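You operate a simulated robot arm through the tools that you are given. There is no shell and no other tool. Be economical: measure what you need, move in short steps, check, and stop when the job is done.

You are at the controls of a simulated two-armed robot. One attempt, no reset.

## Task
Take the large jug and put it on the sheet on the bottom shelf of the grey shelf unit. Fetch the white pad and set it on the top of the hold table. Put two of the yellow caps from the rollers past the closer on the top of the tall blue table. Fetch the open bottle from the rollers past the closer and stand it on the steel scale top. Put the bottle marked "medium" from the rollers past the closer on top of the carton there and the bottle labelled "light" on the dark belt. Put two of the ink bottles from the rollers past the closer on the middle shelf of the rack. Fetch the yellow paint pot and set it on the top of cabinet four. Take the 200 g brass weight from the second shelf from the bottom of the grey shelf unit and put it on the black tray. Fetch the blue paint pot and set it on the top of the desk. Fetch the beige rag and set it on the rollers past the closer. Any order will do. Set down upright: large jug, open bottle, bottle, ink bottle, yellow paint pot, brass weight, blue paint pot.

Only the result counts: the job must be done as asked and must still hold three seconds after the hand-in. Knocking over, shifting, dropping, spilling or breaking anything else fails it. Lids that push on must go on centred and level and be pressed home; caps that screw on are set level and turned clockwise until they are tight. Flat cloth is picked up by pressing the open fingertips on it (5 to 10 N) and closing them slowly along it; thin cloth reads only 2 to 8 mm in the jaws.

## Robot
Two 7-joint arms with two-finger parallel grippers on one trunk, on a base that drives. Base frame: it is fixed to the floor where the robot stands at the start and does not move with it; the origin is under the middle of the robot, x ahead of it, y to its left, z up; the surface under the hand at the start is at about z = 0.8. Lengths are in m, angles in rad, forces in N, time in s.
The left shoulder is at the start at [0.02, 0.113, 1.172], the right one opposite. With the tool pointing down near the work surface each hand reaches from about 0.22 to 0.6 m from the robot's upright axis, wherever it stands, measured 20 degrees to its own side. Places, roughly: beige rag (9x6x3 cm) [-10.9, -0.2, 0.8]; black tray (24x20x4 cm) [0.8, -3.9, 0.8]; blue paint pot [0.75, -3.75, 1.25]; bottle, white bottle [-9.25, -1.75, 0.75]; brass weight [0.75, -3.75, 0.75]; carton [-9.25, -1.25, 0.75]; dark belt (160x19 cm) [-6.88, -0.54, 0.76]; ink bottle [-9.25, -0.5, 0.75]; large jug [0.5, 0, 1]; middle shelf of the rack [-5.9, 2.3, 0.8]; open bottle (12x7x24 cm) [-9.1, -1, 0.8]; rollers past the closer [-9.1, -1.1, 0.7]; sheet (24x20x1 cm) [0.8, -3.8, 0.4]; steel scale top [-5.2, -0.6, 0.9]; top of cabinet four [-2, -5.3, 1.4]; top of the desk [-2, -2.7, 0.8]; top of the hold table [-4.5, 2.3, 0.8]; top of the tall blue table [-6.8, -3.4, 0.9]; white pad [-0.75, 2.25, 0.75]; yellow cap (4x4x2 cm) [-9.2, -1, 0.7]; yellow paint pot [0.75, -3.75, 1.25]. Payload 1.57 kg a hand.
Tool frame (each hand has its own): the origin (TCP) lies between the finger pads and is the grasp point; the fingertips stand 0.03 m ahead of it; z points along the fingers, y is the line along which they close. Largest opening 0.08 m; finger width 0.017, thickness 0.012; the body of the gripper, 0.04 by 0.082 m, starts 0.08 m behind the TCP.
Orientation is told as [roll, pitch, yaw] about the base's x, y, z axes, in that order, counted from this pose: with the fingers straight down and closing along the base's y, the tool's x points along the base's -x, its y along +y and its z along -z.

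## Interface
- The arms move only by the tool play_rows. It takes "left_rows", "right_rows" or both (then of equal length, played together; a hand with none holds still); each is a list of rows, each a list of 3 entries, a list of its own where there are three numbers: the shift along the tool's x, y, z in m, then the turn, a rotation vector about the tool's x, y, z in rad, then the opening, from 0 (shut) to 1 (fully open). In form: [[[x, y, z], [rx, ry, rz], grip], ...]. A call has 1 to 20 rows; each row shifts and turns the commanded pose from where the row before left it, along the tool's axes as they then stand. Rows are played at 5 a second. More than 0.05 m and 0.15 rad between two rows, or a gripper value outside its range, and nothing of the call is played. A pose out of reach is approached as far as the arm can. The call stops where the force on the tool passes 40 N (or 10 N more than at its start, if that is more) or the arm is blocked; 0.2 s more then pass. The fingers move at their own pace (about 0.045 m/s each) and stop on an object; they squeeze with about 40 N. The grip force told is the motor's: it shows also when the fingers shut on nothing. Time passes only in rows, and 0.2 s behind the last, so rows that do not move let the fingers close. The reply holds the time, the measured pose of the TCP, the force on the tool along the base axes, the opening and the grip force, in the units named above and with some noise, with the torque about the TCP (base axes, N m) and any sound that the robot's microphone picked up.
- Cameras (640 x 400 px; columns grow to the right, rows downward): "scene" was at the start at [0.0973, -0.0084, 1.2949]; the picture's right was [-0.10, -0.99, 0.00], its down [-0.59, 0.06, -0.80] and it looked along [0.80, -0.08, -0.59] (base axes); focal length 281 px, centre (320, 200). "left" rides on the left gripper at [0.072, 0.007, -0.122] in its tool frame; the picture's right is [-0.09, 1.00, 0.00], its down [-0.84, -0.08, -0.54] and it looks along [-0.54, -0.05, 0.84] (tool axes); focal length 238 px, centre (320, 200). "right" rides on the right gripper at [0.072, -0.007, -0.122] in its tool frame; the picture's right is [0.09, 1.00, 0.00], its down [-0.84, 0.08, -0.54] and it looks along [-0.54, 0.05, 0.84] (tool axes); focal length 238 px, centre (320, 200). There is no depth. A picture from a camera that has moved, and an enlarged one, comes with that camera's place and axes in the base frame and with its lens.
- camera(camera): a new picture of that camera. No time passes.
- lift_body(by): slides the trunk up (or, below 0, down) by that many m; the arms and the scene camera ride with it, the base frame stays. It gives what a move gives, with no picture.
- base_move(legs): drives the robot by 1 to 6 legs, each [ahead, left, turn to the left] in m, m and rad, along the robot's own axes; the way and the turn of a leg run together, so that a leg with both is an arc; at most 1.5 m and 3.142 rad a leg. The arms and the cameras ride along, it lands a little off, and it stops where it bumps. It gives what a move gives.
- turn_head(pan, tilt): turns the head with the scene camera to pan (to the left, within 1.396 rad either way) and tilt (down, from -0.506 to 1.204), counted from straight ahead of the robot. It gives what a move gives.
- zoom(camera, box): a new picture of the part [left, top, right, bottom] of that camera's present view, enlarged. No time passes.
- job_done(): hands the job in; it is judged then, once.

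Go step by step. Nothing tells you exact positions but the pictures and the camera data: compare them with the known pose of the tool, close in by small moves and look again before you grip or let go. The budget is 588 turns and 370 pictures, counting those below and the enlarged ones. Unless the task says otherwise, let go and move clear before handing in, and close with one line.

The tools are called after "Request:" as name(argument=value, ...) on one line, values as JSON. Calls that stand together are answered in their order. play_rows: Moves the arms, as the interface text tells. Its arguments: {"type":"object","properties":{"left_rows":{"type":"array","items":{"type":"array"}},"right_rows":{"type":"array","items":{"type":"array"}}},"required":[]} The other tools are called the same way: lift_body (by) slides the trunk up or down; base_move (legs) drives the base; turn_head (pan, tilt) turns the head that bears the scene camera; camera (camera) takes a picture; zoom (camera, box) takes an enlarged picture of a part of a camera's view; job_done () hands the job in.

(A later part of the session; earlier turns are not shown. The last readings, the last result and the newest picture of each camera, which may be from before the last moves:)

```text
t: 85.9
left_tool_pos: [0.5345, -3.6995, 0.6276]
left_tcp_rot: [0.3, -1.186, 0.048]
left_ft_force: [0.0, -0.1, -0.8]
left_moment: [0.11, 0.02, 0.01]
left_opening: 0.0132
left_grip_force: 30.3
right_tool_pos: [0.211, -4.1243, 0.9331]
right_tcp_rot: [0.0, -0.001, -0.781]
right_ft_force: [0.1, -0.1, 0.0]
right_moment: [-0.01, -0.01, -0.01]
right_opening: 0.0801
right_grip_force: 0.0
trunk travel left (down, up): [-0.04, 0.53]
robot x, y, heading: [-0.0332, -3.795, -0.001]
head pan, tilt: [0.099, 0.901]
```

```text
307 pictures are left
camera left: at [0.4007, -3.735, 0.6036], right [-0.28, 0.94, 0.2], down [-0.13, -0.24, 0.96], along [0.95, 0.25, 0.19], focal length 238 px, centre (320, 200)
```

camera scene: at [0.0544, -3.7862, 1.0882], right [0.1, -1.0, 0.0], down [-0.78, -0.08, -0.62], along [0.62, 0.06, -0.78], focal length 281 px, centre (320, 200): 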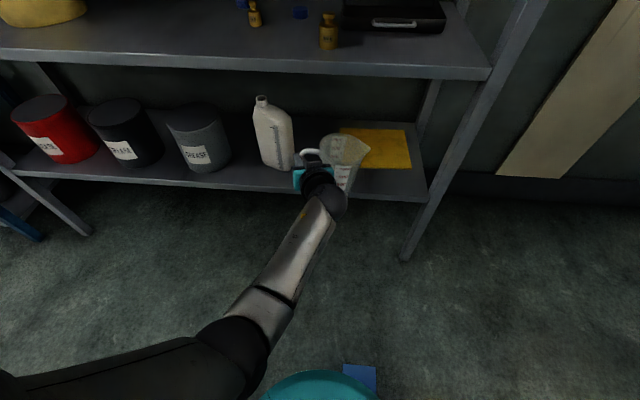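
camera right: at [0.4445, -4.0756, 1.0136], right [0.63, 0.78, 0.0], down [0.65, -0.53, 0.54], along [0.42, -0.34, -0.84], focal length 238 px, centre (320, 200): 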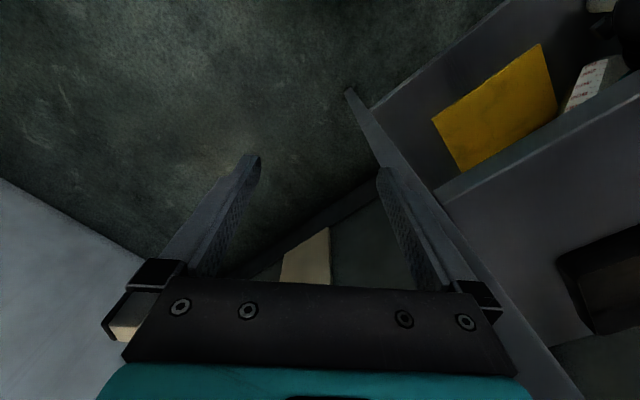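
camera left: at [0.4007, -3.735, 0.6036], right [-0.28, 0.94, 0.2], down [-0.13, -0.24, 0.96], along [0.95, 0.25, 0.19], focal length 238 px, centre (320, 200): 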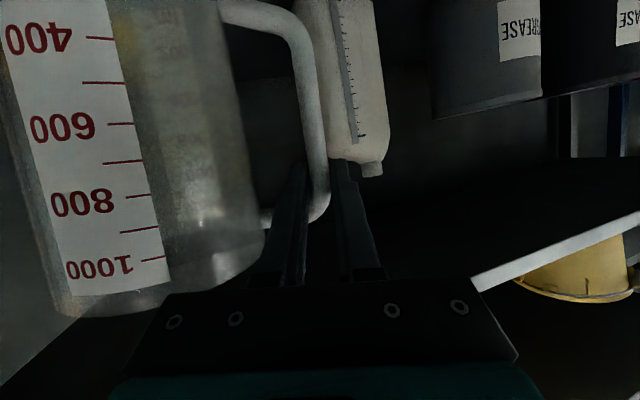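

I straighten the hand to yaw 0, level and 30° down, here in the open, and then test how low it can go.

Request:
play_rows(left_rows=[[[0, 0, 0], [0.114, 0.044, 0.014], 0], [[0, 0, 0], [0.114, 0.044, 0.014], 0], [[0, 0, 0], [0.114, 0.044, 0.014], 0]])

Request:
camera(camera="left")

```text
t: 86.7
left_tool_pos: [0.5348, -3.6986, 0.626]
left_tcp_rot: [0.005, -1.053, -0.004]
left_ft_force: [0.3, 0.0, -1.6]
left_moment: [0.11, 0.01, -0.02]
left_opening: 0.0132
left_grip_force: 30.2
right_tool_pos: [0.2107, -4.1236, 0.933]
right_tcp_rot: [0.001, 0.0, -0.781]
right_ft_force: [0.8, 0.5, -0.5]
right_moment: [0.0, 0.03, 0.0]
right_opening: 0.08
right_grip_force: 0.0
trunk travel left (down, up): [-0.04, 0.53]
robot x, y, heading: [-0.0284, -3.7889, 0.001]
head pan, tilt: [0.099, 0.901]
```

```text
306 pictures are left
camera left: at [0.3947, -3.6921, 0.6238], right [0.05, 1.0, 0.08], down [-0.06, -0.08, 1.0], along [1.0, -0.05, 0.05], focal length 238 px, centre (320, 200)
```

left: 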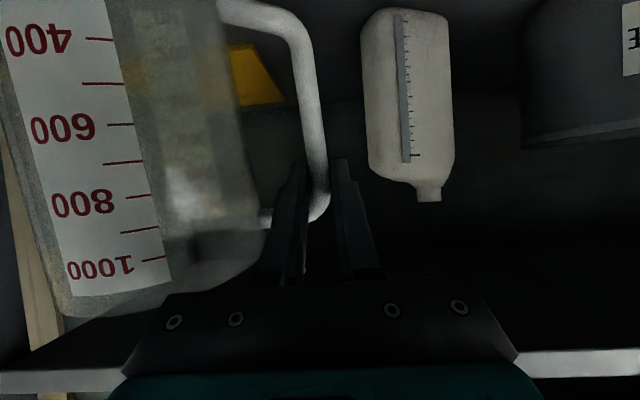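

Level now; the jug itself leans about 5° in the grip. I roll to correct that and test lowering in the open.

Request:
play_rows(left_rows=[[[0, 0, 0], [0, 0, 0.085], 0], [[0.0434, 0, 0.0249], [0, 0, 0], 0], [[0.0347, 0, 0.0199], [0, 0, 0], 0]])

Request:
camera(camera="left")

Request:
camera(camera="scene")

```text
t: 87.5
left_tool_pos: [0.534, -3.6924, 0.538]
left_tcp_rot: [0.151, -1.046, -0.174]
left_ft_force: [0.4, -0.2, -1.1]
left_moment: [0.09, 0.02, 0.03]
left_opening: 0.0132
left_grip_force: 29.5
right_tool_pos: [0.2111, -4.1243, 0.9324]
right_tcp_rot: [0.0, 0.0, -0.782]
right_ft_force: [-0.2, -0.5, -0.5]
right_moment: [-0.02, 0.03, 0.02]
right_opening: 0.0798
right_grip_force: 0.1
trunk travel left (down, up): [-0.04, 0.53]
robot x, y, heading: [-0.0297, -3.7957, -0.0]
head pan, tilt: [0.099, 0.901]
```

```text
305 pictures are left
camera left: at [0.3934, -3.68, 0.5347], right [0.09, 0.98, 0.15], down [-0.06, -0.15, 0.99], along [0.99, -0.1, 0.05], focal length 238 px, centre (320, 200)
```

left: 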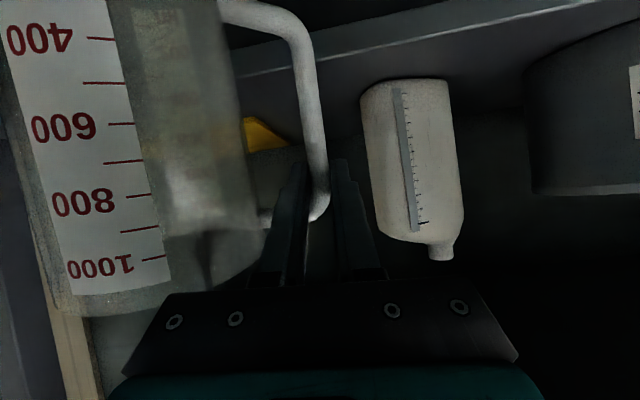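

```text
304 pictures are left
camera scene: at [0.0543, -3.7862, 1.0882], right [0.1, -1.0, 0.0], down [-0.78, -0.08, -0.62], along [0.62, 0.06, -0.78], focal length 281 px, centre (320, 200)
```

scene: 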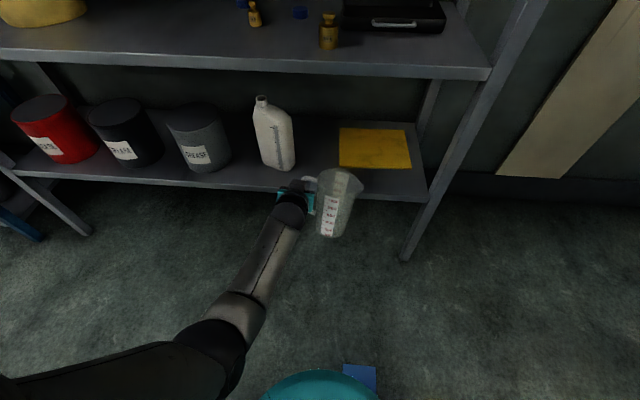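

The arm goes low enough in this posture and the jug is plumb. The sheet is now centred at about (0.835, −3.90). I raise the jug to entry height, shift right 12 cm and drive in.

Request:
lift_body(by=0.065)

Request:
base_move(legs=[[0, -0.12, 0], [0.15, 0, 0]])

Request:
camera(camera="scene")

Request:
camera(camera="right")

```text
t: 88.6
left_tool_pos: [0.5337, -3.6934, 0.6028]
left_tcp_rot: [0.149, -1.044, -0.172]
left_ft_force: [0.3, 0.0, -1.5]
left_moment: [0.08, -0.04, 0.02]
left_opening: 0.0131
left_grip_force: 29.9
right_tool_pos: [0.2096, -4.1248, 0.9966]
right_tcp_rot: [0.001, 0.001, -0.782]
right_ft_force: [0.2, 0.1, -0.2]
right_moment: [-0.01, 0.01, -0.02]
right_opening: 0.08
right_grip_force: 0.1
trunk travel left (down, up): [-0.105, 0.465]
robot x, y, heading: [-0.0328, -3.7955, -0.002]
head pan, tilt: [0.099, 0.901]
```

```text
t: 90.8
left_tool_pos: [0.6835, -3.8068, 0.6015]
left_tcp_rot: [0.151, -1.046, -0.169]
left_ft_force: [0.8, 0.1, -1.2]
left_moment: [0.11, 0.01, -0.02]
left_opening: 0.0131
left_grip_force: 30.2
right_tool_pos: [0.3605, -4.239, 0.9967]
right_tcp_rot: [0.001, 0.0, -0.779]
right_ft_force: [-0.4, -0.2, 0.1]
right_moment: [0.01, -0.01, -0.01]
right_opening: 0.08
right_grip_force: 0.0
trunk travel left (down, up): [-0.105, 0.465]
robot x, y, heading: [0.1216, -3.9116, -0.002]
head pan, tilt: [0.099, 0.901]
```

```text
303 pictures are left
camera scene: at [0.2049, -3.9013, 1.1532], right [0.1, -0.99, 0.0], down [-0.78, -0.08, -0.62], along [0.62, 0.06, -0.78], focal length 281 px, centre (320, 200)
```

scene: 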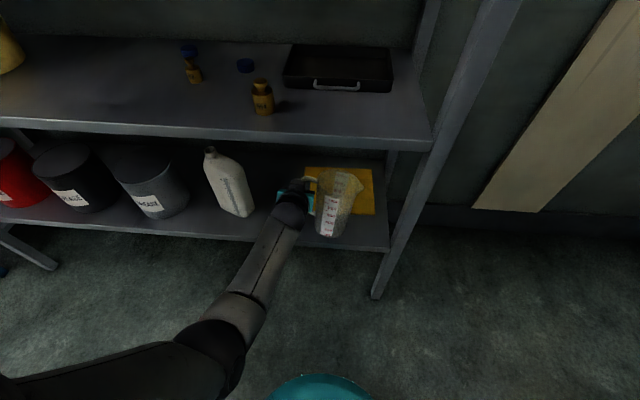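

```text
302 pictures are left
camera right: at [0.3063, -4.1919, 1.1186], right [0.63, 0.77, 0.0], down [0.65, -0.53, 0.54], along [0.42, -0.34, -0.84], focal length 238 px, centre (320, 200)
```

right: 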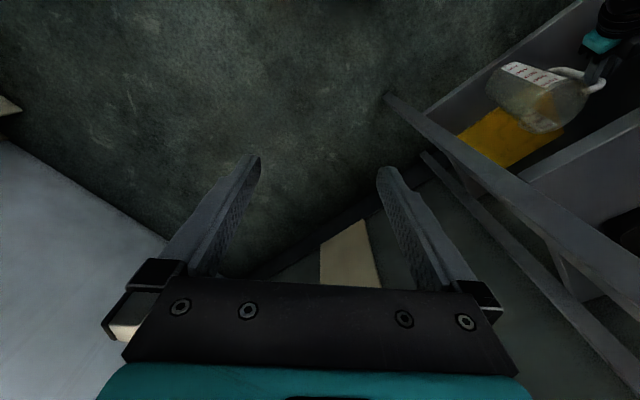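

Everything is clear. I drive the last 16 cm so the jug is over the sheet's middle.

Request:
base_move(legs=[[0.165, 0, 0]])

Request:
camera(camera="right")

Request:
camera(camera="left")

```text
t: 92.2
left_tool_pos: [0.8441, -3.8066, 0.6022]
left_tcp_rot: [0.15, -1.043, -0.167]
left_ft_force: [0.3, -0.4, -1.2]
left_moment: [0.08, -0.03, -0.02]
left_opening: 0.0129
left_grip_force: 30.0
right_tool_pos: [0.5231, -4.2381, 0.9969]
right_tcp_rot: [0.001, 0.0, -0.775]
right_ft_force: [0.4, -0.9, 1.1]
right_moment: [-0.01, 0.02, -0.02]
right_opening: 0.0801
right_grip_force: 0.0
trunk travel left (down, up): [-0.105, 0.465]
robot x, y, heading: [0.283, -3.9133, -0.002]
head pan, tilt: [0.099, 0.901]
```

```text
301 pictures are left
camera right: at [0.4677, -4.1914, 1.1186], right [0.63, 0.77, 0.0], down [0.65, -0.53, 0.54], along [0.42, -0.34, -0.84], focal length 238 px, centre (320, 200)
```

right: 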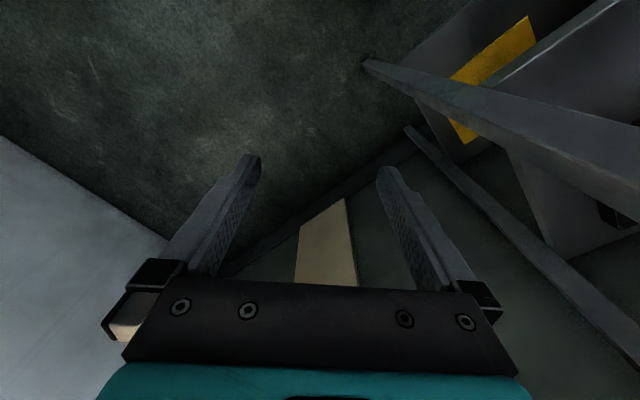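

```text
300 pictures are left
camera left: at [0.7041, -3.7933, 0.5997], right [0.08, 0.98, 0.15], down [-0.06, -0.15, 0.99], along [0.99, -0.09, 0.05], focal length 238 px, centre (320, 200)
```

left: 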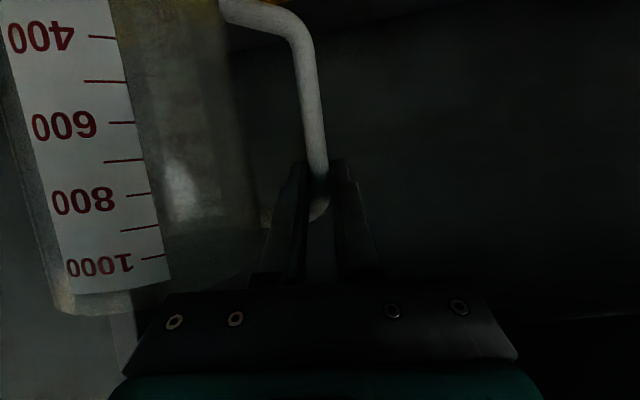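

In place. I lower with the trunk in small steps, watching the force.

Request:
lift_body(by=-0.02)

Request:
lift_body(by=-0.004)

Request:
lift_body(by=-0.003)

```text
t: 92.9
left_tool_pos: [0.8441, -3.8064, 0.5815]
left_tcp_rot: [0.15, -1.044, -0.167]
left_ft_force: [-0.5, 0.3, -0.9]
left_moment: [0.1, -0.02, -0.01]
left_opening: 0.013
left_grip_force: 30.2
right_tool_pos: [0.5222, -4.2389, 0.9782]
right_tcp_rot: [0.001, 0.001, -0.776]
right_ft_force: [1.1, -0.3, -0.6]
right_moment: [0.02, 0.0, 0.03]
right_opening: 0.0799
right_grip_force: 0.0
trunk travel left (down, up): [-0.085, 0.485]
robot x, y, heading: [0.28, -3.9069, 0.002]
head pan, tilt: [0.099, 0.901]
```

```text
t: 93.4
left_tool_pos: [0.8445, -3.8058, 0.5792]
left_tcp_rot: [0.149, -1.045, -0.167]
left_ft_force: [-0.2, -1.3, 0.4]
left_moment: [-0.02, -0.04, 0.06]
left_opening: 0.0131
left_grip_force: 29.8
right_tool_pos: [0.5227, -4.2377, 0.9745]
right_tcp_rot: [-0.001, 0.0, -0.778]
right_ft_force: [0.5, -0.2, 0.1]
right_moment: [-0.02, 0.0, 0.01]
right_opening: 0.0799
right_grip_force: 0.0
trunk travel left (down, up): [-0.081, 0.489]
robot x, y, heading: [0.2812, -3.9082, -0.003]
head pan, tilt: [0.099, 0.901]
```

```text
t: 93.9
left_tool_pos: [0.8464, -3.8057, 0.5767]
left_tcp_rot: [0.15, -1.049, -0.167]
left_ft_force: [0.9, 2.0, 5.8]
left_moment: [-0.22, -0.28, 0.13]
left_opening: 0.0131
left_grip_force: 29.6
right_tool_pos: [0.5227, -4.2371, 0.9707]
right_tcp_rot: [0.001, -0.003, -0.777]
right_ft_force: [-0.3, 0.0, -0.8]
right_moment: [-0.02, -0.01, -0.03]
right_opening: 0.08
right_grip_force: 0.1
trunk travel left (down, up): [-0.078, 0.492]
robot x, y, heading: [0.2761, -3.9115, 0.001]
head pan, tilt: [0.099, 0.901]
```

Contact. I open the fingers, then lower the hand 1.5 cm inside the handle so nothing hooks, and check.

Request:
play_rows(left_rows=[[[0, 0, 0], [0, 0, 0], 0.2], [[0, 0, 0], [0, 0, 0], 0.3], [[0, 0, 0], [0, 0, 0], 0.4], [[0, 0, 0], [0, 0, 0], 0.4]])

Request:
lift_body(by=-0.015)

Request:
camera(camera="left")

```text
t: 94.9
left_tool_pos: [0.8449, -3.805, 0.5754]
left_tcp_rot: [0.149, -1.043, -0.168]
left_ft_force: [0.1, 0.2, 0.3]
left_moment: [0.02, 0.0, 0.01]
left_opening: 0.0319
left_grip_force: 0.1
right_tool_pos: [0.5231, -4.2379, 0.9716]
right_tcp_rot: [0.0, 0.0, -0.775]
right_ft_force: [-0.3, 0.5, 0.7]
right_moment: [-0.03, -0.03, 0.03]
right_opening: 0.08
right_grip_force: 0.0
trunk travel left (down, up): [-0.078, 0.492]
robot x, y, heading: [0.2801, -3.9052, 0.005]
head pan, tilt: [0.099, 0.901]
```

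```text
t: 95.5
left_tool_pos: [0.8448, -3.8044, 0.561]
left_tcp_rot: [0.151, -1.043, -0.167]
left_ft_force: [-0.1, -0.3, 0.0]
left_moment: [0.04, 0.03, 0.02]
left_opening: 0.0319
left_grip_force: 0.1
right_tool_pos: [0.5216, -4.2378, 0.9568]
right_tcp_rot: [-0.001, -0.001, -0.777]
right_ft_force: [0.0, -1.0, -0.4]
right_moment: [0.03, 0.01, 0.0]
right_opening: 0.08
right_grip_force: 0.1
trunk travel left (down, up): [-0.063, 0.507]
robot x, y, heading: [0.2784, -3.9098, 0.003]
head pan, tilt: [0.099, 0.901]
```

```text
299 pictures are left
camera left: at [0.704, -3.7933, 0.5578], right [0.08, 0.98, 0.15], down [-0.06, -0.15, 0.99], along [0.99, -0.09, 0.05], focal length 238 px, centre (320, 200)
```

left: 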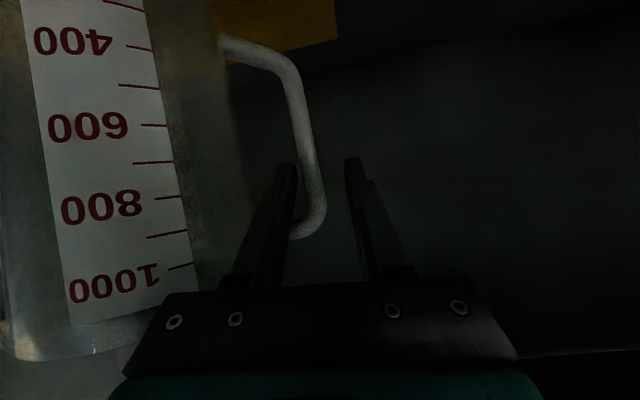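

The jug stands free with the fingers open around the bar. I back straight out with the base.

Request:
base_move(legs=[[-0.1, 0, 0]])

Request:
camera(camera="left")

```text
t: 96.7
left_tool_pos: [0.7462, -3.8058, 0.5601]
left_tcp_rot: [0.151, -1.043, -0.164]
left_ft_force: [0.5, 0.3, 0.2]
left_moment: [0.02, -0.02, -0.04]
left_opening: 0.0318
left_grip_force: 0.1
right_tool_pos: [0.4249, -4.238, 0.9568]
right_tcp_rot: [0.001, 0.0, -0.776]
right_ft_force: [0.6, 0.7, 0.1]
right_moment: [0.0, -0.01, -0.01]
right_opening: 0.08
right_grip_force: 0.2
trunk travel left (down, up): [-0.063, 0.507]
robot x, y, heading: [0.182, -3.9096, -0.0]
head pan, tilt: [0.099, 0.901]
```

```text
298 pictures are left
camera left: at [0.6059, -3.7931, 0.5578], right [0.08, 0.98, 0.15], down [-0.06, -0.15, 0.99], along [0.99, -0.09, 0.05], focal length 238 px, centre (320, 200)
```

left: 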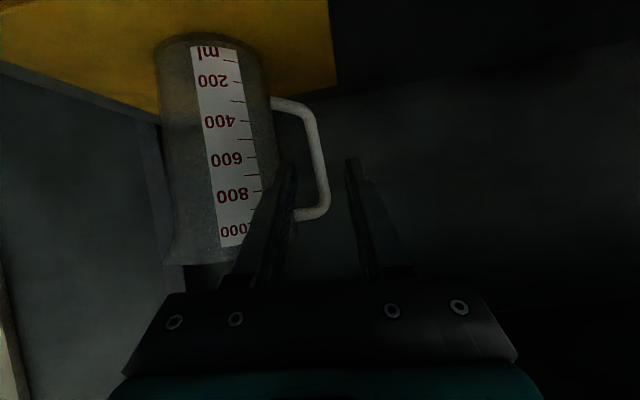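

The jug stands upright in the middle of the sheet. Now I'll drag the sheet back by about 6 cm with the closed fingertips pressed on its front-left part.

Request:
play_rows(left_rows=[[[0, 0, -0.01], [0, 0, 0], 0.2], [[0.0173, -0.005, 0.01], [0, 0, 0], 0], [[0.0086, -0.005, 0.005], [0, 0, 0], 0], [[0, 0, 0], [0, 0, 0], 0]])

Request:
lift_body(by=-0.03)

Request:
camera(camera="left")

Request:
camera(camera="scene")

```text
t: 97.7
left_tool_pos: [0.7383, -3.814, 0.5345]
left_tcp_rot: [0.151, -1.044, -0.168]
left_ft_force: [-0.3, 0.3, -0.5]
left_moment: [-0.01, 0.02, -0.03]
left_opening: 0.0
left_grip_force: 21.5
right_tool_pos: [0.4253, -4.2379, 0.9557]
right_tcp_rot: [0.0, -0.001, -0.777]
right_ft_force: [-0.4, -0.5, -0.7]
right_moment: [-0.02, 0.03, 0.01]
right_opening: 0.0796
right_grip_force: 0.0
trunk travel left (down, up): [-0.063, 0.507]
robot x, y, heading: [0.1845, -3.9108, 0.006]
head pan, tilt: [0.099, 0.901]
```

```text
t: 98.4
left_tool_pos: [0.7376, -3.8154, 0.5035]
left_tcp_rot: [0.152, -1.045, -0.166]
left_ft_force: [0.0, 0.1, 0.7]
left_moment: [0.01, -0.01, 0.01]
left_opening: 0.0
left_grip_force: 20.7
right_tool_pos: [0.4246, -4.2373, 0.9257]
right_tcp_rot: [-0.001, 0.0, -0.777]
right_ft_force: [0.6, -1.4, 0.2]
right_moment: [-0.03, 0.0, 0.04]
right_opening: 0.08
right_grip_force: 0.0
trunk travel left (down, up): [-0.033, 0.537]
robot x, y, heading: [0.1822, -3.9102, -0.0]
head pan, tilt: [0.099, 0.901]
```

```text
297 pictures are left
camera left: at [0.5968, -3.8022, 0.5015], right [0.08, 0.98, 0.15], down [-0.06, -0.15, 0.99], along [0.99, -0.09, 0.05], focal length 238 px, centre (320, 200)
```

left: 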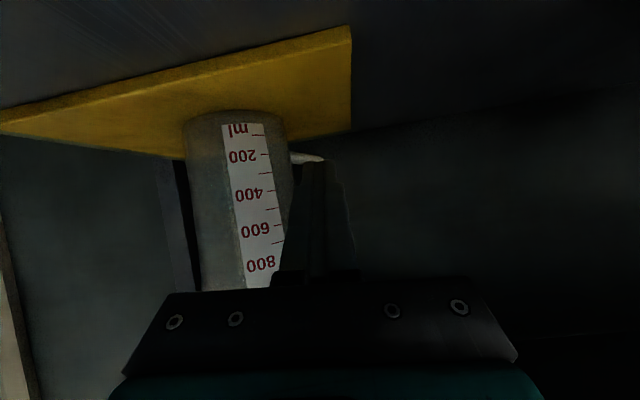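

```text
296 pictures are left
camera scene: at [0.2676, -3.901, 1.0812], right [0.1, -0.99, 0.0], down [-0.78, -0.08, -0.62], along [0.62, 0.06, -0.78], focal length 281 px, centre (320, 200)
```

scene: 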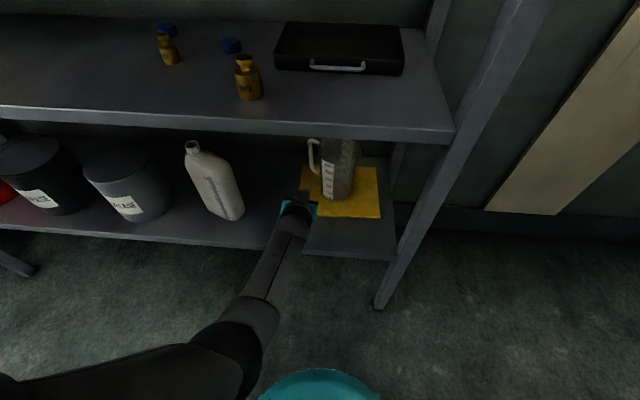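

The fingertips are above the sheet's front-left area. I lower to contact.

Request:
lift_body(by=-0.03)

Request:
play_rows(left_rows=[[[0.0087, 0, 0.005], [0, 0, 0], 0], [[0.0043, 0, 0.0025], [0, 0, 0], 0], [[0.0043, 0, 0.0025], [0, 0, 0], 0]])

```text
t: 99.2
left_tool_pos: [0.7369, -3.8129, 0.4731]
left_tcp_rot: [0.15, -1.043, -0.168]
left_ft_force: [-0.1, -0.8, -0.2]
left_moment: [-0.02, 0.01, 0.0]
left_opening: 0.0
left_grip_force: 21.4
right_tool_pos: [0.4247, -4.2388, 0.8959]
right_tcp_rot: [-0.001, 0.0, -0.776]
right_ft_force: [0.0, 0.3, 0.6]
right_moment: [0.01, -0.02, -0.03]
right_opening: 0.0798
right_grip_force: 0.0
trunk travel left (down, up): [-0.003, 0.567]
robot x, y, heading: [0.1793, -3.9112, 0.008]
head pan, tilt: [0.099, 0.901]
```

```text
t: 100.0
left_tool_pos: [0.7356, -3.7958, 0.4535]
left_tcp_rot: [0.213, -1.044, -0.219]
left_ft_force: [-5.8, -9.4, 27.0]
left_moment: [-0.24, -0.44, -0.33]
left_opening: 0.0
left_grip_force: 21.4
right_tool_pos: [0.4223, -4.2394, 0.8968]
right_tcp_rot: [0.001, -0.001, -0.777]
right_ft_force: [-0.2, 0.9, -0.4]
right_moment: [0.01, 0.04, 0.0]
right_opening: 0.0802
right_grip_force: 0.0
trunk travel left (down, up): [-0.003, 0.567]
robot x, y, heading: [0.1796, -3.9124, 0.002]
head pan, tilt: [0.099, 0.901]
```

Pressed at 27 N, and it's already dragging. I slide left with the base in a short step and look.

Request:
base_move(legs=[[0, 0.03, 0]])

Request:
camera(camera="scene")

```text
t: 100.8
left_tool_pos: [0.7357, -3.7635, 0.4524]
left_tcp_rot: [0.208, -1.042, -0.206]
left_ft_force: [-5.1, 3.3, 21.4]
left_moment: [0.04, -0.39, -0.09]
left_opening: 0.0
left_grip_force: 21.6
right_tool_pos: [0.4235, -4.2096, 0.8967]
right_tcp_rot: [0.003, -0.003, -0.776]
right_ft_force: [0.2, -0.1, 0.4]
right_moment: [-0.01, -0.01, 0.0]
right_opening: 0.0802
right_grip_force: 0.1
trunk travel left (down, up): [-0.003, 0.567]
robot x, y, heading: [0.1833, -3.885, 0.007]
head pan, tilt: [0.099, 0.901]
```

```text
295 pictures are left
camera scene: at [0.2658, -3.8719, 1.0514], right [0.1, -0.99, 0.0], down [-0.78, -0.08, -0.62], along [0.62, 0.06, -0.78], focal length 281 px, centre (320, 200)
```

scene: 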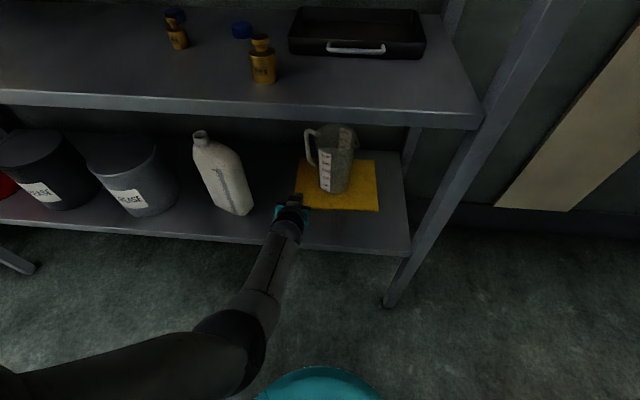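

The sheet moved about 3.5 cm with the jug steady; about 3 cm remains. I slide once more.

Request:
base_move(legs=[[0, 0.03, 0]])

Request:
camera(camera="scene")

```text
t: 101.6
left_tool_pos: [0.7383, -3.7299, 0.4534]
left_tcp_rot: [0.215, -1.044, -0.21]
left_ft_force: [-0.4, 4.5, 9.9]
left_moment: [0.1, -0.2, 0.1]
left_opening: 0.0001
left_grip_force: 21.5
right_tool_pos: [0.425, -4.1776, 0.8964]
right_tcp_rot: [0.001, -0.001, -0.775]
right_ft_force: [0.4, -0.4, 0.2]
right_moment: [0.03, 0.0, 0.01]
right_opening: 0.0801
right_grip_force: 0.0
trunk travel left (down, up): [-0.003, 0.567]
robot x, y, heading: [0.1826, -3.8514, -0.0]
head pan, tilt: [0.099, 0.901]
```

```text
294 pictures are left
camera scene: at [0.2667, -3.841, 1.0513], right [0.1, -0.99, 0.0], down [-0.78, -0.08, -0.62], along [0.62, 0.06, -0.78], focal length 281 px, centre (320, 200)
```

scene: 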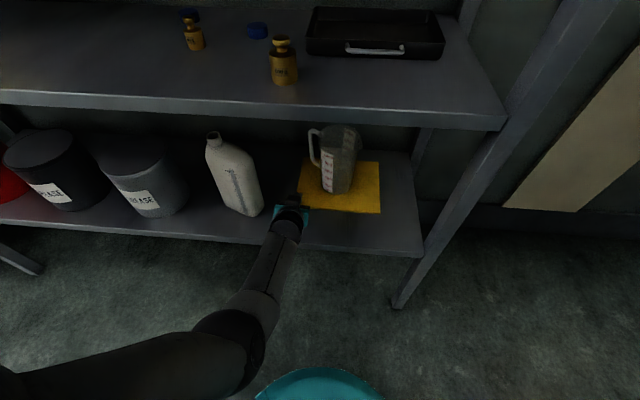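

The sheet is back where it was, with the jug upright on it. I lift off, back out and get a clear look at the second shelf.

Request:
lift_body(by=0.02)

Request:
base_move(legs=[[-0.3, 0, 0]])

Request:
lift_body(by=0.3)

Request:
turn_head(pan=0.0, tilt=0.6)

Request:
camera(camera="scene")

Request:
zoom(camera="scene", box=[220, 100, 420, 225])

```text
t: 102.3
left_tool_pos: [0.7388, -3.7289, 0.4716]
left_tcp_rot: [0.216, -1.042, -0.21]
left_ft_force: [0.0, -0.1, -0.1]
left_moment: [-0.02, -0.01, -0.02]
left_opening: 0.0
left_grip_force: 21.3
right_tool_pos: [0.4244, -4.1778, 0.915]
right_tcp_rot: [0.0, -0.003, -0.776]
right_ft_force: [0.0, -0.3, -0.3]
right_moment: [-0.01, 0.05, 0.01]
right_opening: 0.08
right_grip_force: 0.1
trunk travel left (down, up): [-0.023, 0.547]
robot x, y, heading: [0.1812, -3.8464, 0.005]
head pan, tilt: [0.099, 0.901]
```

```text
t: 104.4
left_tool_pos: [0.4336, -3.7331, 0.4728]
left_tcp_rot: [0.215, -1.041, -0.215]
left_ft_force: [0.1, 0.2, 0.2]
left_moment: [-0.04, 0.02, 0.02]
left_opening: 0.0
left_grip_force: 21.1
right_tool_pos: [0.1172, -4.1798, 0.9166]
right_tcp_rot: [0.002, 0.001, -0.782]
right_ft_force: [0.5, 0.2, -0.1]
right_moment: [0.0, -0.04, 0.02]
right_opening: 0.0799
right_grip_force: 0.1
trunk travel left (down, up): [-0.023, 0.547]
robot x, y, heading: [-0.1213, -3.8469, -0.001]
head pan, tilt: [0.099, 0.901]
```

```text
t: 107.4
left_tool_pos: [0.4331, -3.7319, 0.7729]
left_tcp_rot: [0.214, -1.042, -0.215]
left_ft_force: [0.5, 0.4, -0.7]
left_moment: [-0.01, 0.0, 0.03]
left_opening: 0.0002
left_grip_force: 21.5
right_tool_pos: [0.1182, -4.1795, 1.2173]
right_tcp_rot: [0.0, -0.001, -0.784]
right_ft_force: [-0.9, 0.4, -0.1]
right_moment: [0.02, 0.01, -0.01]
right_opening: 0.0801
right_grip_force: 0.0
trunk travel left (down, up): [-0.323, 0.247]
robot x, y, heading: [-0.1241, -3.8485, -0.003]
head pan, tilt: [0.099, 0.901]
```

```text
t: 108.2
left_tool_pos: [0.4318, -3.7317, 0.7715]
left_tcp_rot: [0.215, -1.042, -0.216]
left_ft_force: [0.1, -0.1, -0.4]
left_moment: [-0.01, 0.01, 0.03]
left_opening: 0.0
left_grip_force: 20.9
right_tool_pos: [0.118, -4.1802, 1.2165]
right_tcp_rot: [0.0, -0.002, -0.781]
right_ft_force: [-0.3, -0.6, -0.4]
right_moment: [-0.02, -0.01, 0.0]
right_opening: 0.0799
right_grip_force: 0.1
trunk travel left (down, up): [-0.323, 0.247]
robot x, y, heading: [-0.1237, -3.8494, -0.004]
head pan, tilt: [0.0, 0.6]
```

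```text
293 pictures are left
camera scene: at [-0.0251, -3.8491, 1.3959], right [0.0, -1.0, 0.0], down [-0.57, 0.0, -0.82], along [0.82, 0.0, -0.57], focal length 281 px, centre (320, 200)
```

scene: 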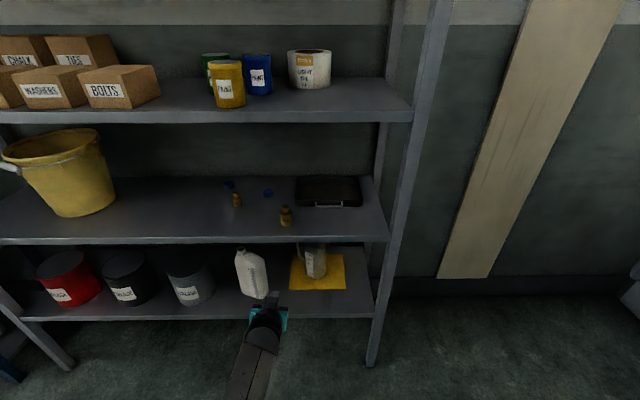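

```text
3.20 times, centred on (320, 162) of scene
camera zoom: at [-0.0251, -3.8491, 1.3959], right [0.0, -1.0, 0.0], down [-0.57, 0.0, -0.82], along [0.82, 0.0, -0.57], focal length 900 px, centre (320, 320)
```

zoom: 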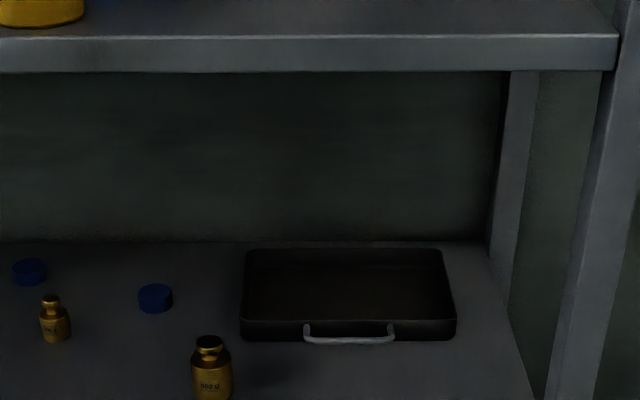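

The larger weight seems to read 500 g. I zoom on the labels to be sure.

Request:
zoom(camera="scene", box=[222, 176, 254, 212])

Request:
zoom(camera="scene", box=[268, 195, 304, 232])

```text
11.11 times, centred on (238, 194) of scene
camera zoom: at [-0.0251, -3.8491, 1.3959], right [0.0, -1.0, 0.0], down [-0.57, 0.0, -0.82], along [0.82, 0.0, -0.57], focal length 3126 px, centre (1231, 267)
```

zoom: 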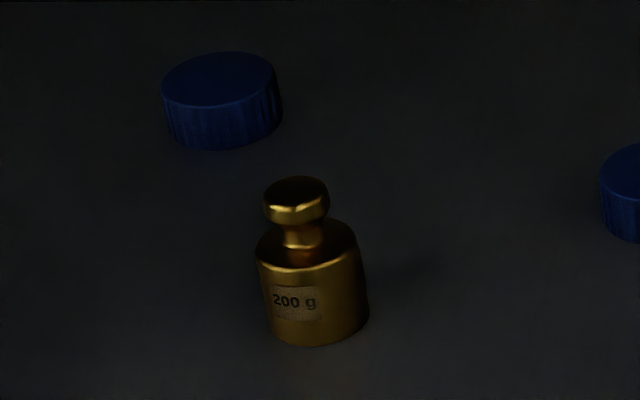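

```text
10.81 times, centred on (286, 214) of scene
camera zoom: at [-0.0251, -3.8491, 1.3959], right [0.0, -1.0, 0.0], down [-0.57, 0.0, -0.82], along [0.82, 0.0, -0.57], focal length 3042 px, centre (688, 54)
```

zoom: 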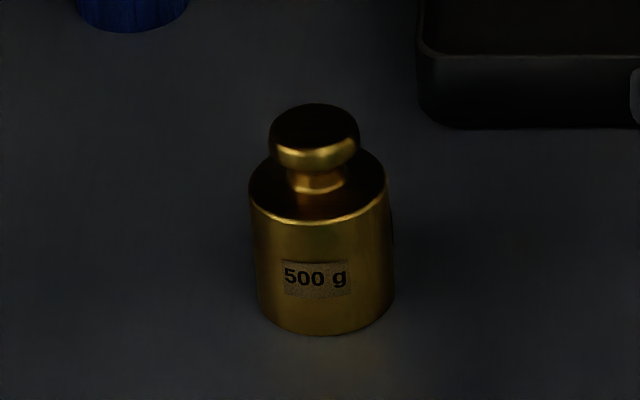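

The small weight is the 200 g one, at about (0.822, −3.541) on the shelf at z≈0.775. I set the left hand level, tilted 38° down, and raise it, then move in front of the weight.

Request:
play_rows(left_rows=[[[0, 0, 0], [0.018, 0.076, -0.052], 0.5], [[0, 0, 0], [0.018, 0.076, -0.052], 1], [[-0.036, 0, -0.028], [0, 0, 0], 1], [[-0.036, 0, -0.028], [0, 0, 0], 1], [[-0.01, 0, -0.007], [0, 0, 0], 1]])

Request:
base_move(legs=[[0, 0.19, 0.004], [0.2, 0, 0]])

Request:
camera(camera="scene")

Request:
camera(camera="left")

```text
t: 109.4
left_tool_pos: [0.4343, -3.7322, 0.8759]
left_tcp_rot: [0.002, -0.901, -0.005]
left_ft_force: [0.3, 0.0, 0.3]
left_moment: [0.01, -0.01, -0.03]
left_opening: 0.0802
left_grip_force: 0.1
right_tool_pos: [0.1179, -4.1792, 1.2158]
right_tcp_rot: [0.0, -0.002, -0.782]
right_ft_force: [0.0, 0.1, 0.2]
right_moment: [-0.05, 0.0, 0.01]
right_opening: 0.0798
right_grip_force: 0.0
trunk travel left (down, up): [-0.323, 0.247]
robot x, y, heading: [-0.1211, -3.8476, -0.007]
head pan, tilt: [0.0, 0.6]
```

```text
t: 112.1
left_tool_pos: [0.6322, -3.5383, 0.8744]
left_tcp_rot: [0.003, -0.902, 0.005]
left_ft_force: [0.2, -0.3, 0.6]
left_moment: [-0.02, -0.03, -0.01]
left_opening: 0.0801
left_grip_force: 0.1
right_tool_pos: [0.3181, -3.9882, 1.2152]
right_tcp_rot: [0.0, -0.001, -0.774]
right_ft_force: [0.3, 0.0, -0.5]
right_moment: [0.0, 0.06, -0.03]
right_opening: 0.0803
right_grip_force: 0.1
trunk travel left (down, up): [-0.323, 0.247]
robot x, y, heading: [0.0747, -3.6605, 0.01]
head pan, tilt: [0.0, 0.6]
```

```text
289 pictures are left
camera scene: at [0.1734, -3.6593, 1.3959], right [0.01, -1.0, 0.0], down [-0.57, 0.0, -0.82], along [0.82, 0.0, -0.57], focal length 281 px, centre (320, 200)
```

scene: 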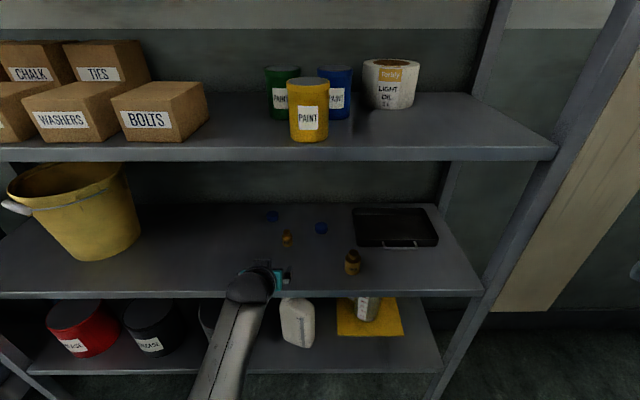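

```text
288 pictures are left
camera left: at [0.4928, -3.5333, 0.8935], right [0.05, 1.0, 0.07], down [0.09, -0.08, 0.99], along [0.99, -0.04, -0.1], focal length 238 px, centre (320, 200)
```

left: 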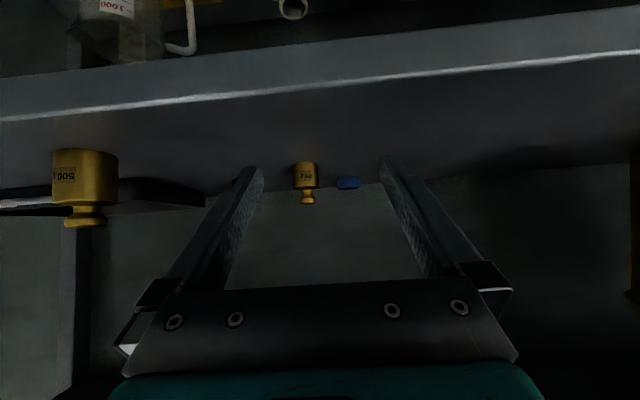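

The weight is at about (0.81, −3.56). I ease forward and to the right, then lower in front of it.

Request:
base_move(legs=[[0.07, -0.02, -0.01]])

Request:
play_rows(left_rows=[[[0.0235, 0, 0.0187], [0, 0, 0], 0.8], [[0.0196, 0, 0.0155], [0, 0, 0], 0.8]])

Request:
camera(camera="left")

Request:
zoom(camera="scene", box=[180, 180, 400, 320])

```text
t: 113.2
left_tool_pos: [0.7043, -3.5646, 0.8748]
left_tcp_rot: [0.003, -0.901, -0.004]
left_ft_force: [-0.1, 0.7, -0.1]
left_moment: [0.0, -0.04, 0.02]
left_opening: 0.0802
left_grip_force: 0.1
right_tool_pos: [0.387, -4.0111, 1.2157]
right_tcp_rot: [-0.001, -0.001, -0.785]
right_ft_force: [0.2, -0.1, 0.1]
right_moment: [-0.01, 0.07, 0.0]
right_opening: 0.08
right_grip_force: 0.0
trunk travel left (down, up): [-0.323, 0.247]
robot x, y, heading: [0.1436, -3.6808, -0.006]
head pan, tilt: [0.0, 0.6]
```

```text
t: 113.7
left_tool_pos: [0.7076, -3.5663, 0.8447]
left_tcp_rot: [0.0, -0.921, -0.003]
left_ft_force: [-24.2, -2.5, 19.8]
left_moment: [0.78, -0.29, 0.75]
left_opening: 0.0635
left_grip_force: 0.1
right_tool_pos: [0.385, -4.0112, 1.216]
right_tcp_rot: [0.002, -0.002, -0.784]
right_ft_force: [0.2, -0.9, -0.4]
right_moment: [0.01, 0.06, 0.01]
right_opening: 0.0801
right_grip_force: 0.0
trunk travel left (down, up): [-0.323, 0.247]
robot x, y, heading: [0.1462, -3.6801, -0.007]
head pan, tilt: [0.0, 0.6]
stopped in row 2 (left hand): the force on the tool passed its limit at 77 N (the readings are from after the stop); the commanded pose is now the measured one
```

```text
287 pictures are left
camera left: at [0.5665, -3.5591, 0.8604], right [0.06, 1.0, 0.07], down [0.07, -0.08, 0.99], along [1.0, -0.05, -0.08], focal length 238 px, centre (320, 200)
```

left: 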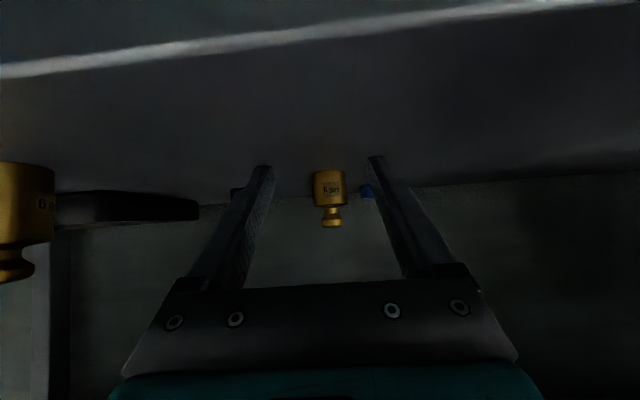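

```text
2.86 times, centred on (290, 250) of scene
camera zoom: at [0.2424, -3.6807, 1.3962], right [0.0, -1.0, 0.0], down [-0.56, 0.0, -0.83], along [0.83, 0.0, -0.56], focal length 804 px, centre (406, 57)
```

zoom: 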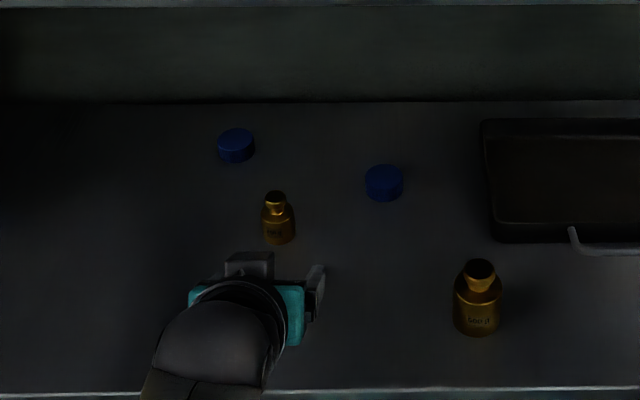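

The fingertips touched the shelf, so its surface is really at z≈0.818, and the weight at (0.781, −3.559). I lift slightly and move forward around it.

Request:
play_rows(left_rows=[[[-0.0055, 0, -0.0043], [0, 0.02, 0], 0.8]])

Request:
base_move(legs=[[0.045, 0.003, 0.0]])

Request:
camera(camera="left")

Request:
zoom(camera="scene", box=[180, 180, 400, 320])

```text
t: 114.1
left_tool_pos: [0.706, -3.5648, 0.8493]
left_tcp_rot: [0.001, -0.896, -0.002]
left_ft_force: [-0.8, 0.0, -1.0]
left_moment: [-0.02, 0.01, -0.02]
left_opening: 0.064
left_grip_force: 0.0
right_tool_pos: [0.3856, -4.011, 1.2158]
right_tcp_rot: [-0.002, -0.002, -0.784]
right_ft_force: [-0.3, 0.4, -0.2]
right_moment: [0.01, 0.01, -0.04]
right_opening: 0.0801
right_grip_force: 0.0
trunk travel left (down, up): [-0.323, 0.247]
robot x, y, heading: [0.1481, -3.6781, -0.003]
head pan, tilt: [0.0, 0.6]
```

```text
t: 115.0
left_tool_pos: [0.7508, -3.5613, 0.849]
left_tcp_rot: [0.0, -0.894, -0.001]
left_ft_force: [0.5, -0.3, 0.0]
left_moment: [-0.01, -0.02, 0.01]
left_opening: 0.0638
left_grip_force: 0.2
right_tool_pos: [0.4326, -4.0074, 1.2153]
right_tcp_rot: [0.0, 0.0, -0.78]
right_ft_force: [0.1, -0.8, -0.5]
right_moment: [-0.01, 0.05, -0.02]
right_opening: 0.0799
right_grip_force: 0.2
trunk travel left (down, up): [-0.323, 0.247]
robot x, y, heading: [0.1902, -3.6791, 0.0]
head pan, tilt: [0.0, 0.6]
```

```text
285 pictures are left
camera left: at [0.6116, -3.5545, 0.8681], right [0.06, 1.0, 0.07], down [0.1, -0.08, 0.99], along [0.99, -0.05, -0.1], focal length 238 px, centre (320, 200)
```

left: 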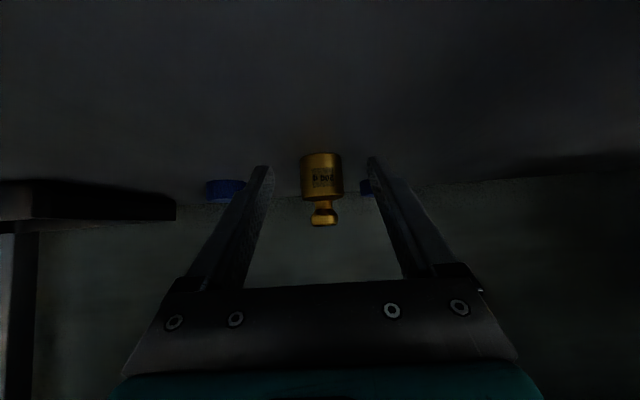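

```text
2.86 times, centred on (290, 250) of scene
camera zoom: at [0.2898, -3.6775, 1.3959], right [0.0, -1.0, 0.0], down [-0.57, 0.0, -0.82], along [0.82, 0.0, -0.57], focal length 804 px, centre (406, 57)
```

zoom: 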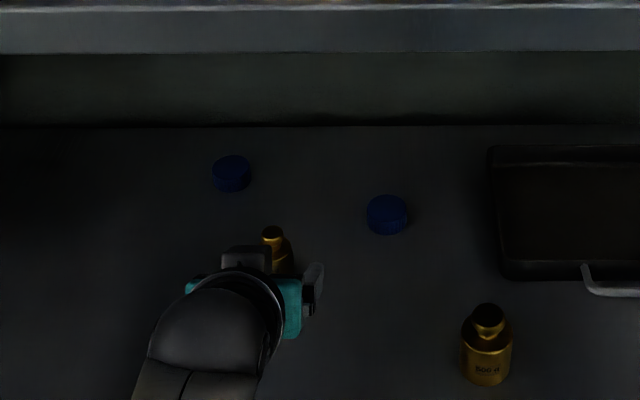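

The weight is centred between the fingers and about 4–5 cm beyond the grasp point. I advance 4 cm.

Request:
base_move(legs=[[0.038, 0.0, 0.0]])

Request:
camera(camera="left")

```text
t: 115.9
left_tool_pos: [0.7908, -3.5614, 0.8482]
left_tcp_rot: [0.0, -0.896, -0.002]
left_ft_force: [0.0, -0.3, 0.5]
left_moment: [0.0, -0.02, -0.01]
left_opening: 0.0639
left_grip_force: 0.0
right_tool_pos: [0.4696, -4.0084, 1.2153]
right_tcp_rot: [-0.002, -0.001, -0.783]
right_ft_force: [-0.3, -1.5, -0.1]
right_moment: [0.0, 0.04, -0.02]
right_opening: 0.08
right_grip_force: 0.0
trunk travel left (down, up): [-0.323, 0.247]
robot x, y, heading: [0.2256, -3.6818, -0.004]
head pan, tilt: [0.0, 0.6]
```

```text
283 pictures are left
camera left: at [0.6498, -3.5547, 0.868], right [0.06, 1.0, 0.07], down [0.1, -0.08, 0.99], along [0.99, -0.05, -0.1], focal length 238 px, centre (320, 200)
```

left: 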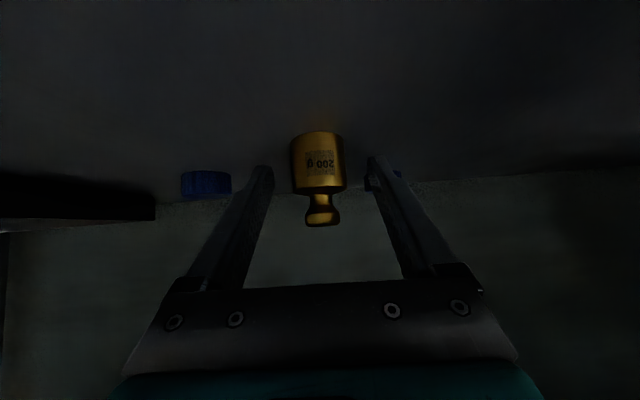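

The weight's body is between the finger pads now, near the tips. I close.

Request:
play_rows(left_rows=[[[0.001, 0, 0.003], [0, 0, 0], 0.6], [[0, 0, 0], [0, 0, 0], 0.3], [[0, 0, 0], [0, 0, 0], 0.1], [[0, 0, 0], [0, 0, 0], 0], [[0, 0, 0], [0, 0, 0], 0], [[-0.0078, 0, -0.0062], [0, 0, 0], 0], [[-0.0235, 0, -0.0187], [0, 0, 0], 0]])

Request:
camera(camera="left")

```text
t: 117.5
left_tool_pos: [0.7876, -3.5635, 0.8855]
left_tcp_rot: [0.002, -0.894, 0.0]
left_ft_force: [0.4, 0.0, -2.4]
left_moment: [0.0, -0.02, 0.02]
left_opening: 0.0302
left_grip_force: 39.5
right_tool_pos: [0.4702, -4.0079, 1.2166]
right_tcp_rot: [0.002, -0.002, -0.783]
right_ft_force: [0.3, 0.1, 0.4]
right_moment: [-0.03, 0.03, -0.02]
right_opening: 0.08
right_grip_force: 0.0
trunk travel left (down, up): [-0.323, 0.247]
robot x, y, heading: [0.2253, -3.6746, 0.001]
head pan, tilt: [0.0, 0.6]
```

```text
282 pictures are left
camera left: at [0.6488, -3.5566, 0.9059], right [0.06, 1.0, 0.07], down [0.1, -0.08, 0.99], along [0.99, -0.05, -0.11], focal length 238 px, centre (320, 200)
```

left: 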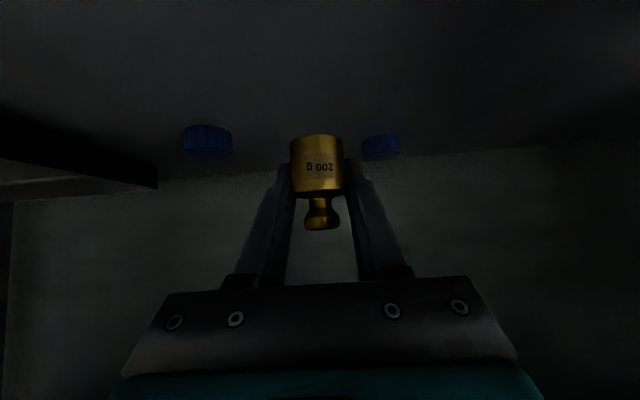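

Holding it at 30 mm. I raise it above the 500 g weight and the tray wall, slide right to the tray and move in.

Request:
play_rows(left_rows=[[[-0.0353, 0, -0.028], [0, 0, 0], 0], [[0, 0, 0], [0, 0, 0], 0]])

Request:
base_move(legs=[[0, -0.3, 0], [0.05, 0, 0]])

Request:
camera(camera="left")

Request:
camera(camera="scene")

```text
t: 118.1
left_tool_pos: [0.7896, -3.5614, 0.9303]
left_tcp_rot: [0.001, -0.895, -0.002]
left_ft_force: [0.0, 0.1, -1.9]
left_moment: [0.01, 0.0, 0.03]
left_opening: 0.0301
left_grip_force: 39.0
right_tool_pos: [0.4691, -4.009, 1.2151]
right_tcp_rot: [0.001, -0.001, -0.782]
right_ft_force: [0.6, 0.3, -0.8]
right_moment: [0.02, -0.01, 0.0]
right_opening: 0.08
right_grip_force: 0.1
trunk travel left (down, up): [-0.323, 0.247]
robot x, y, heading: [0.2285, -3.6778, 0.003]
head pan, tilt: [0.0, 0.6]
```

```text
t: 120.6
left_tool_pos: [0.8403, -3.8689, 0.9295]
left_tcp_rot: [0.0, -0.894, -0.01]
left_ft_force: [0.4, 0.6, -2.2]
left_moment: [0.01, -0.03, -0.01]
left_opening: 0.03
left_grip_force: 38.9
right_tool_pos: [0.5143, -4.311, 1.2154]
right_tcp_rot: [0.0, 0.001, -0.789]
right_ft_force: [0.7, 0.1, 0.1]
right_moment: [0.0, 0.04, 0.0]
right_opening: 0.0802
right_grip_force: 0.1
trunk travel left (down, up): [-0.323, 0.247]
robot x, y, heading: [0.2741, -3.9818, -0.013]
head pan, tilt: [0.0, 0.6]
```

```text
281 pictures are left
camera left: at [0.7014, -3.8611, 0.949], right [0.07, 1.0, 0.07], down [0.1, -0.08, 0.99], along [0.99, -0.06, -0.1], focal length 238 px, centre (320, 200)
```

left: 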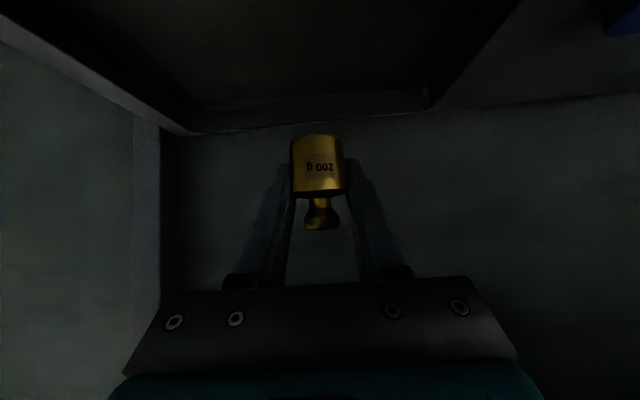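

```text
280 pictures are left
camera scene: at [0.3759, -3.9809, 1.3959], right [-0.01, -1.0, 0.0], down [-0.57, 0.01, -0.82], along [0.82, -0.01, -0.57], focal length 281 px, centre (320, 200)
```

scene: 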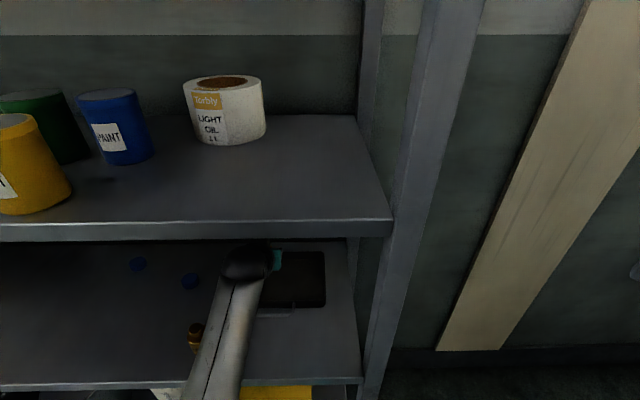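

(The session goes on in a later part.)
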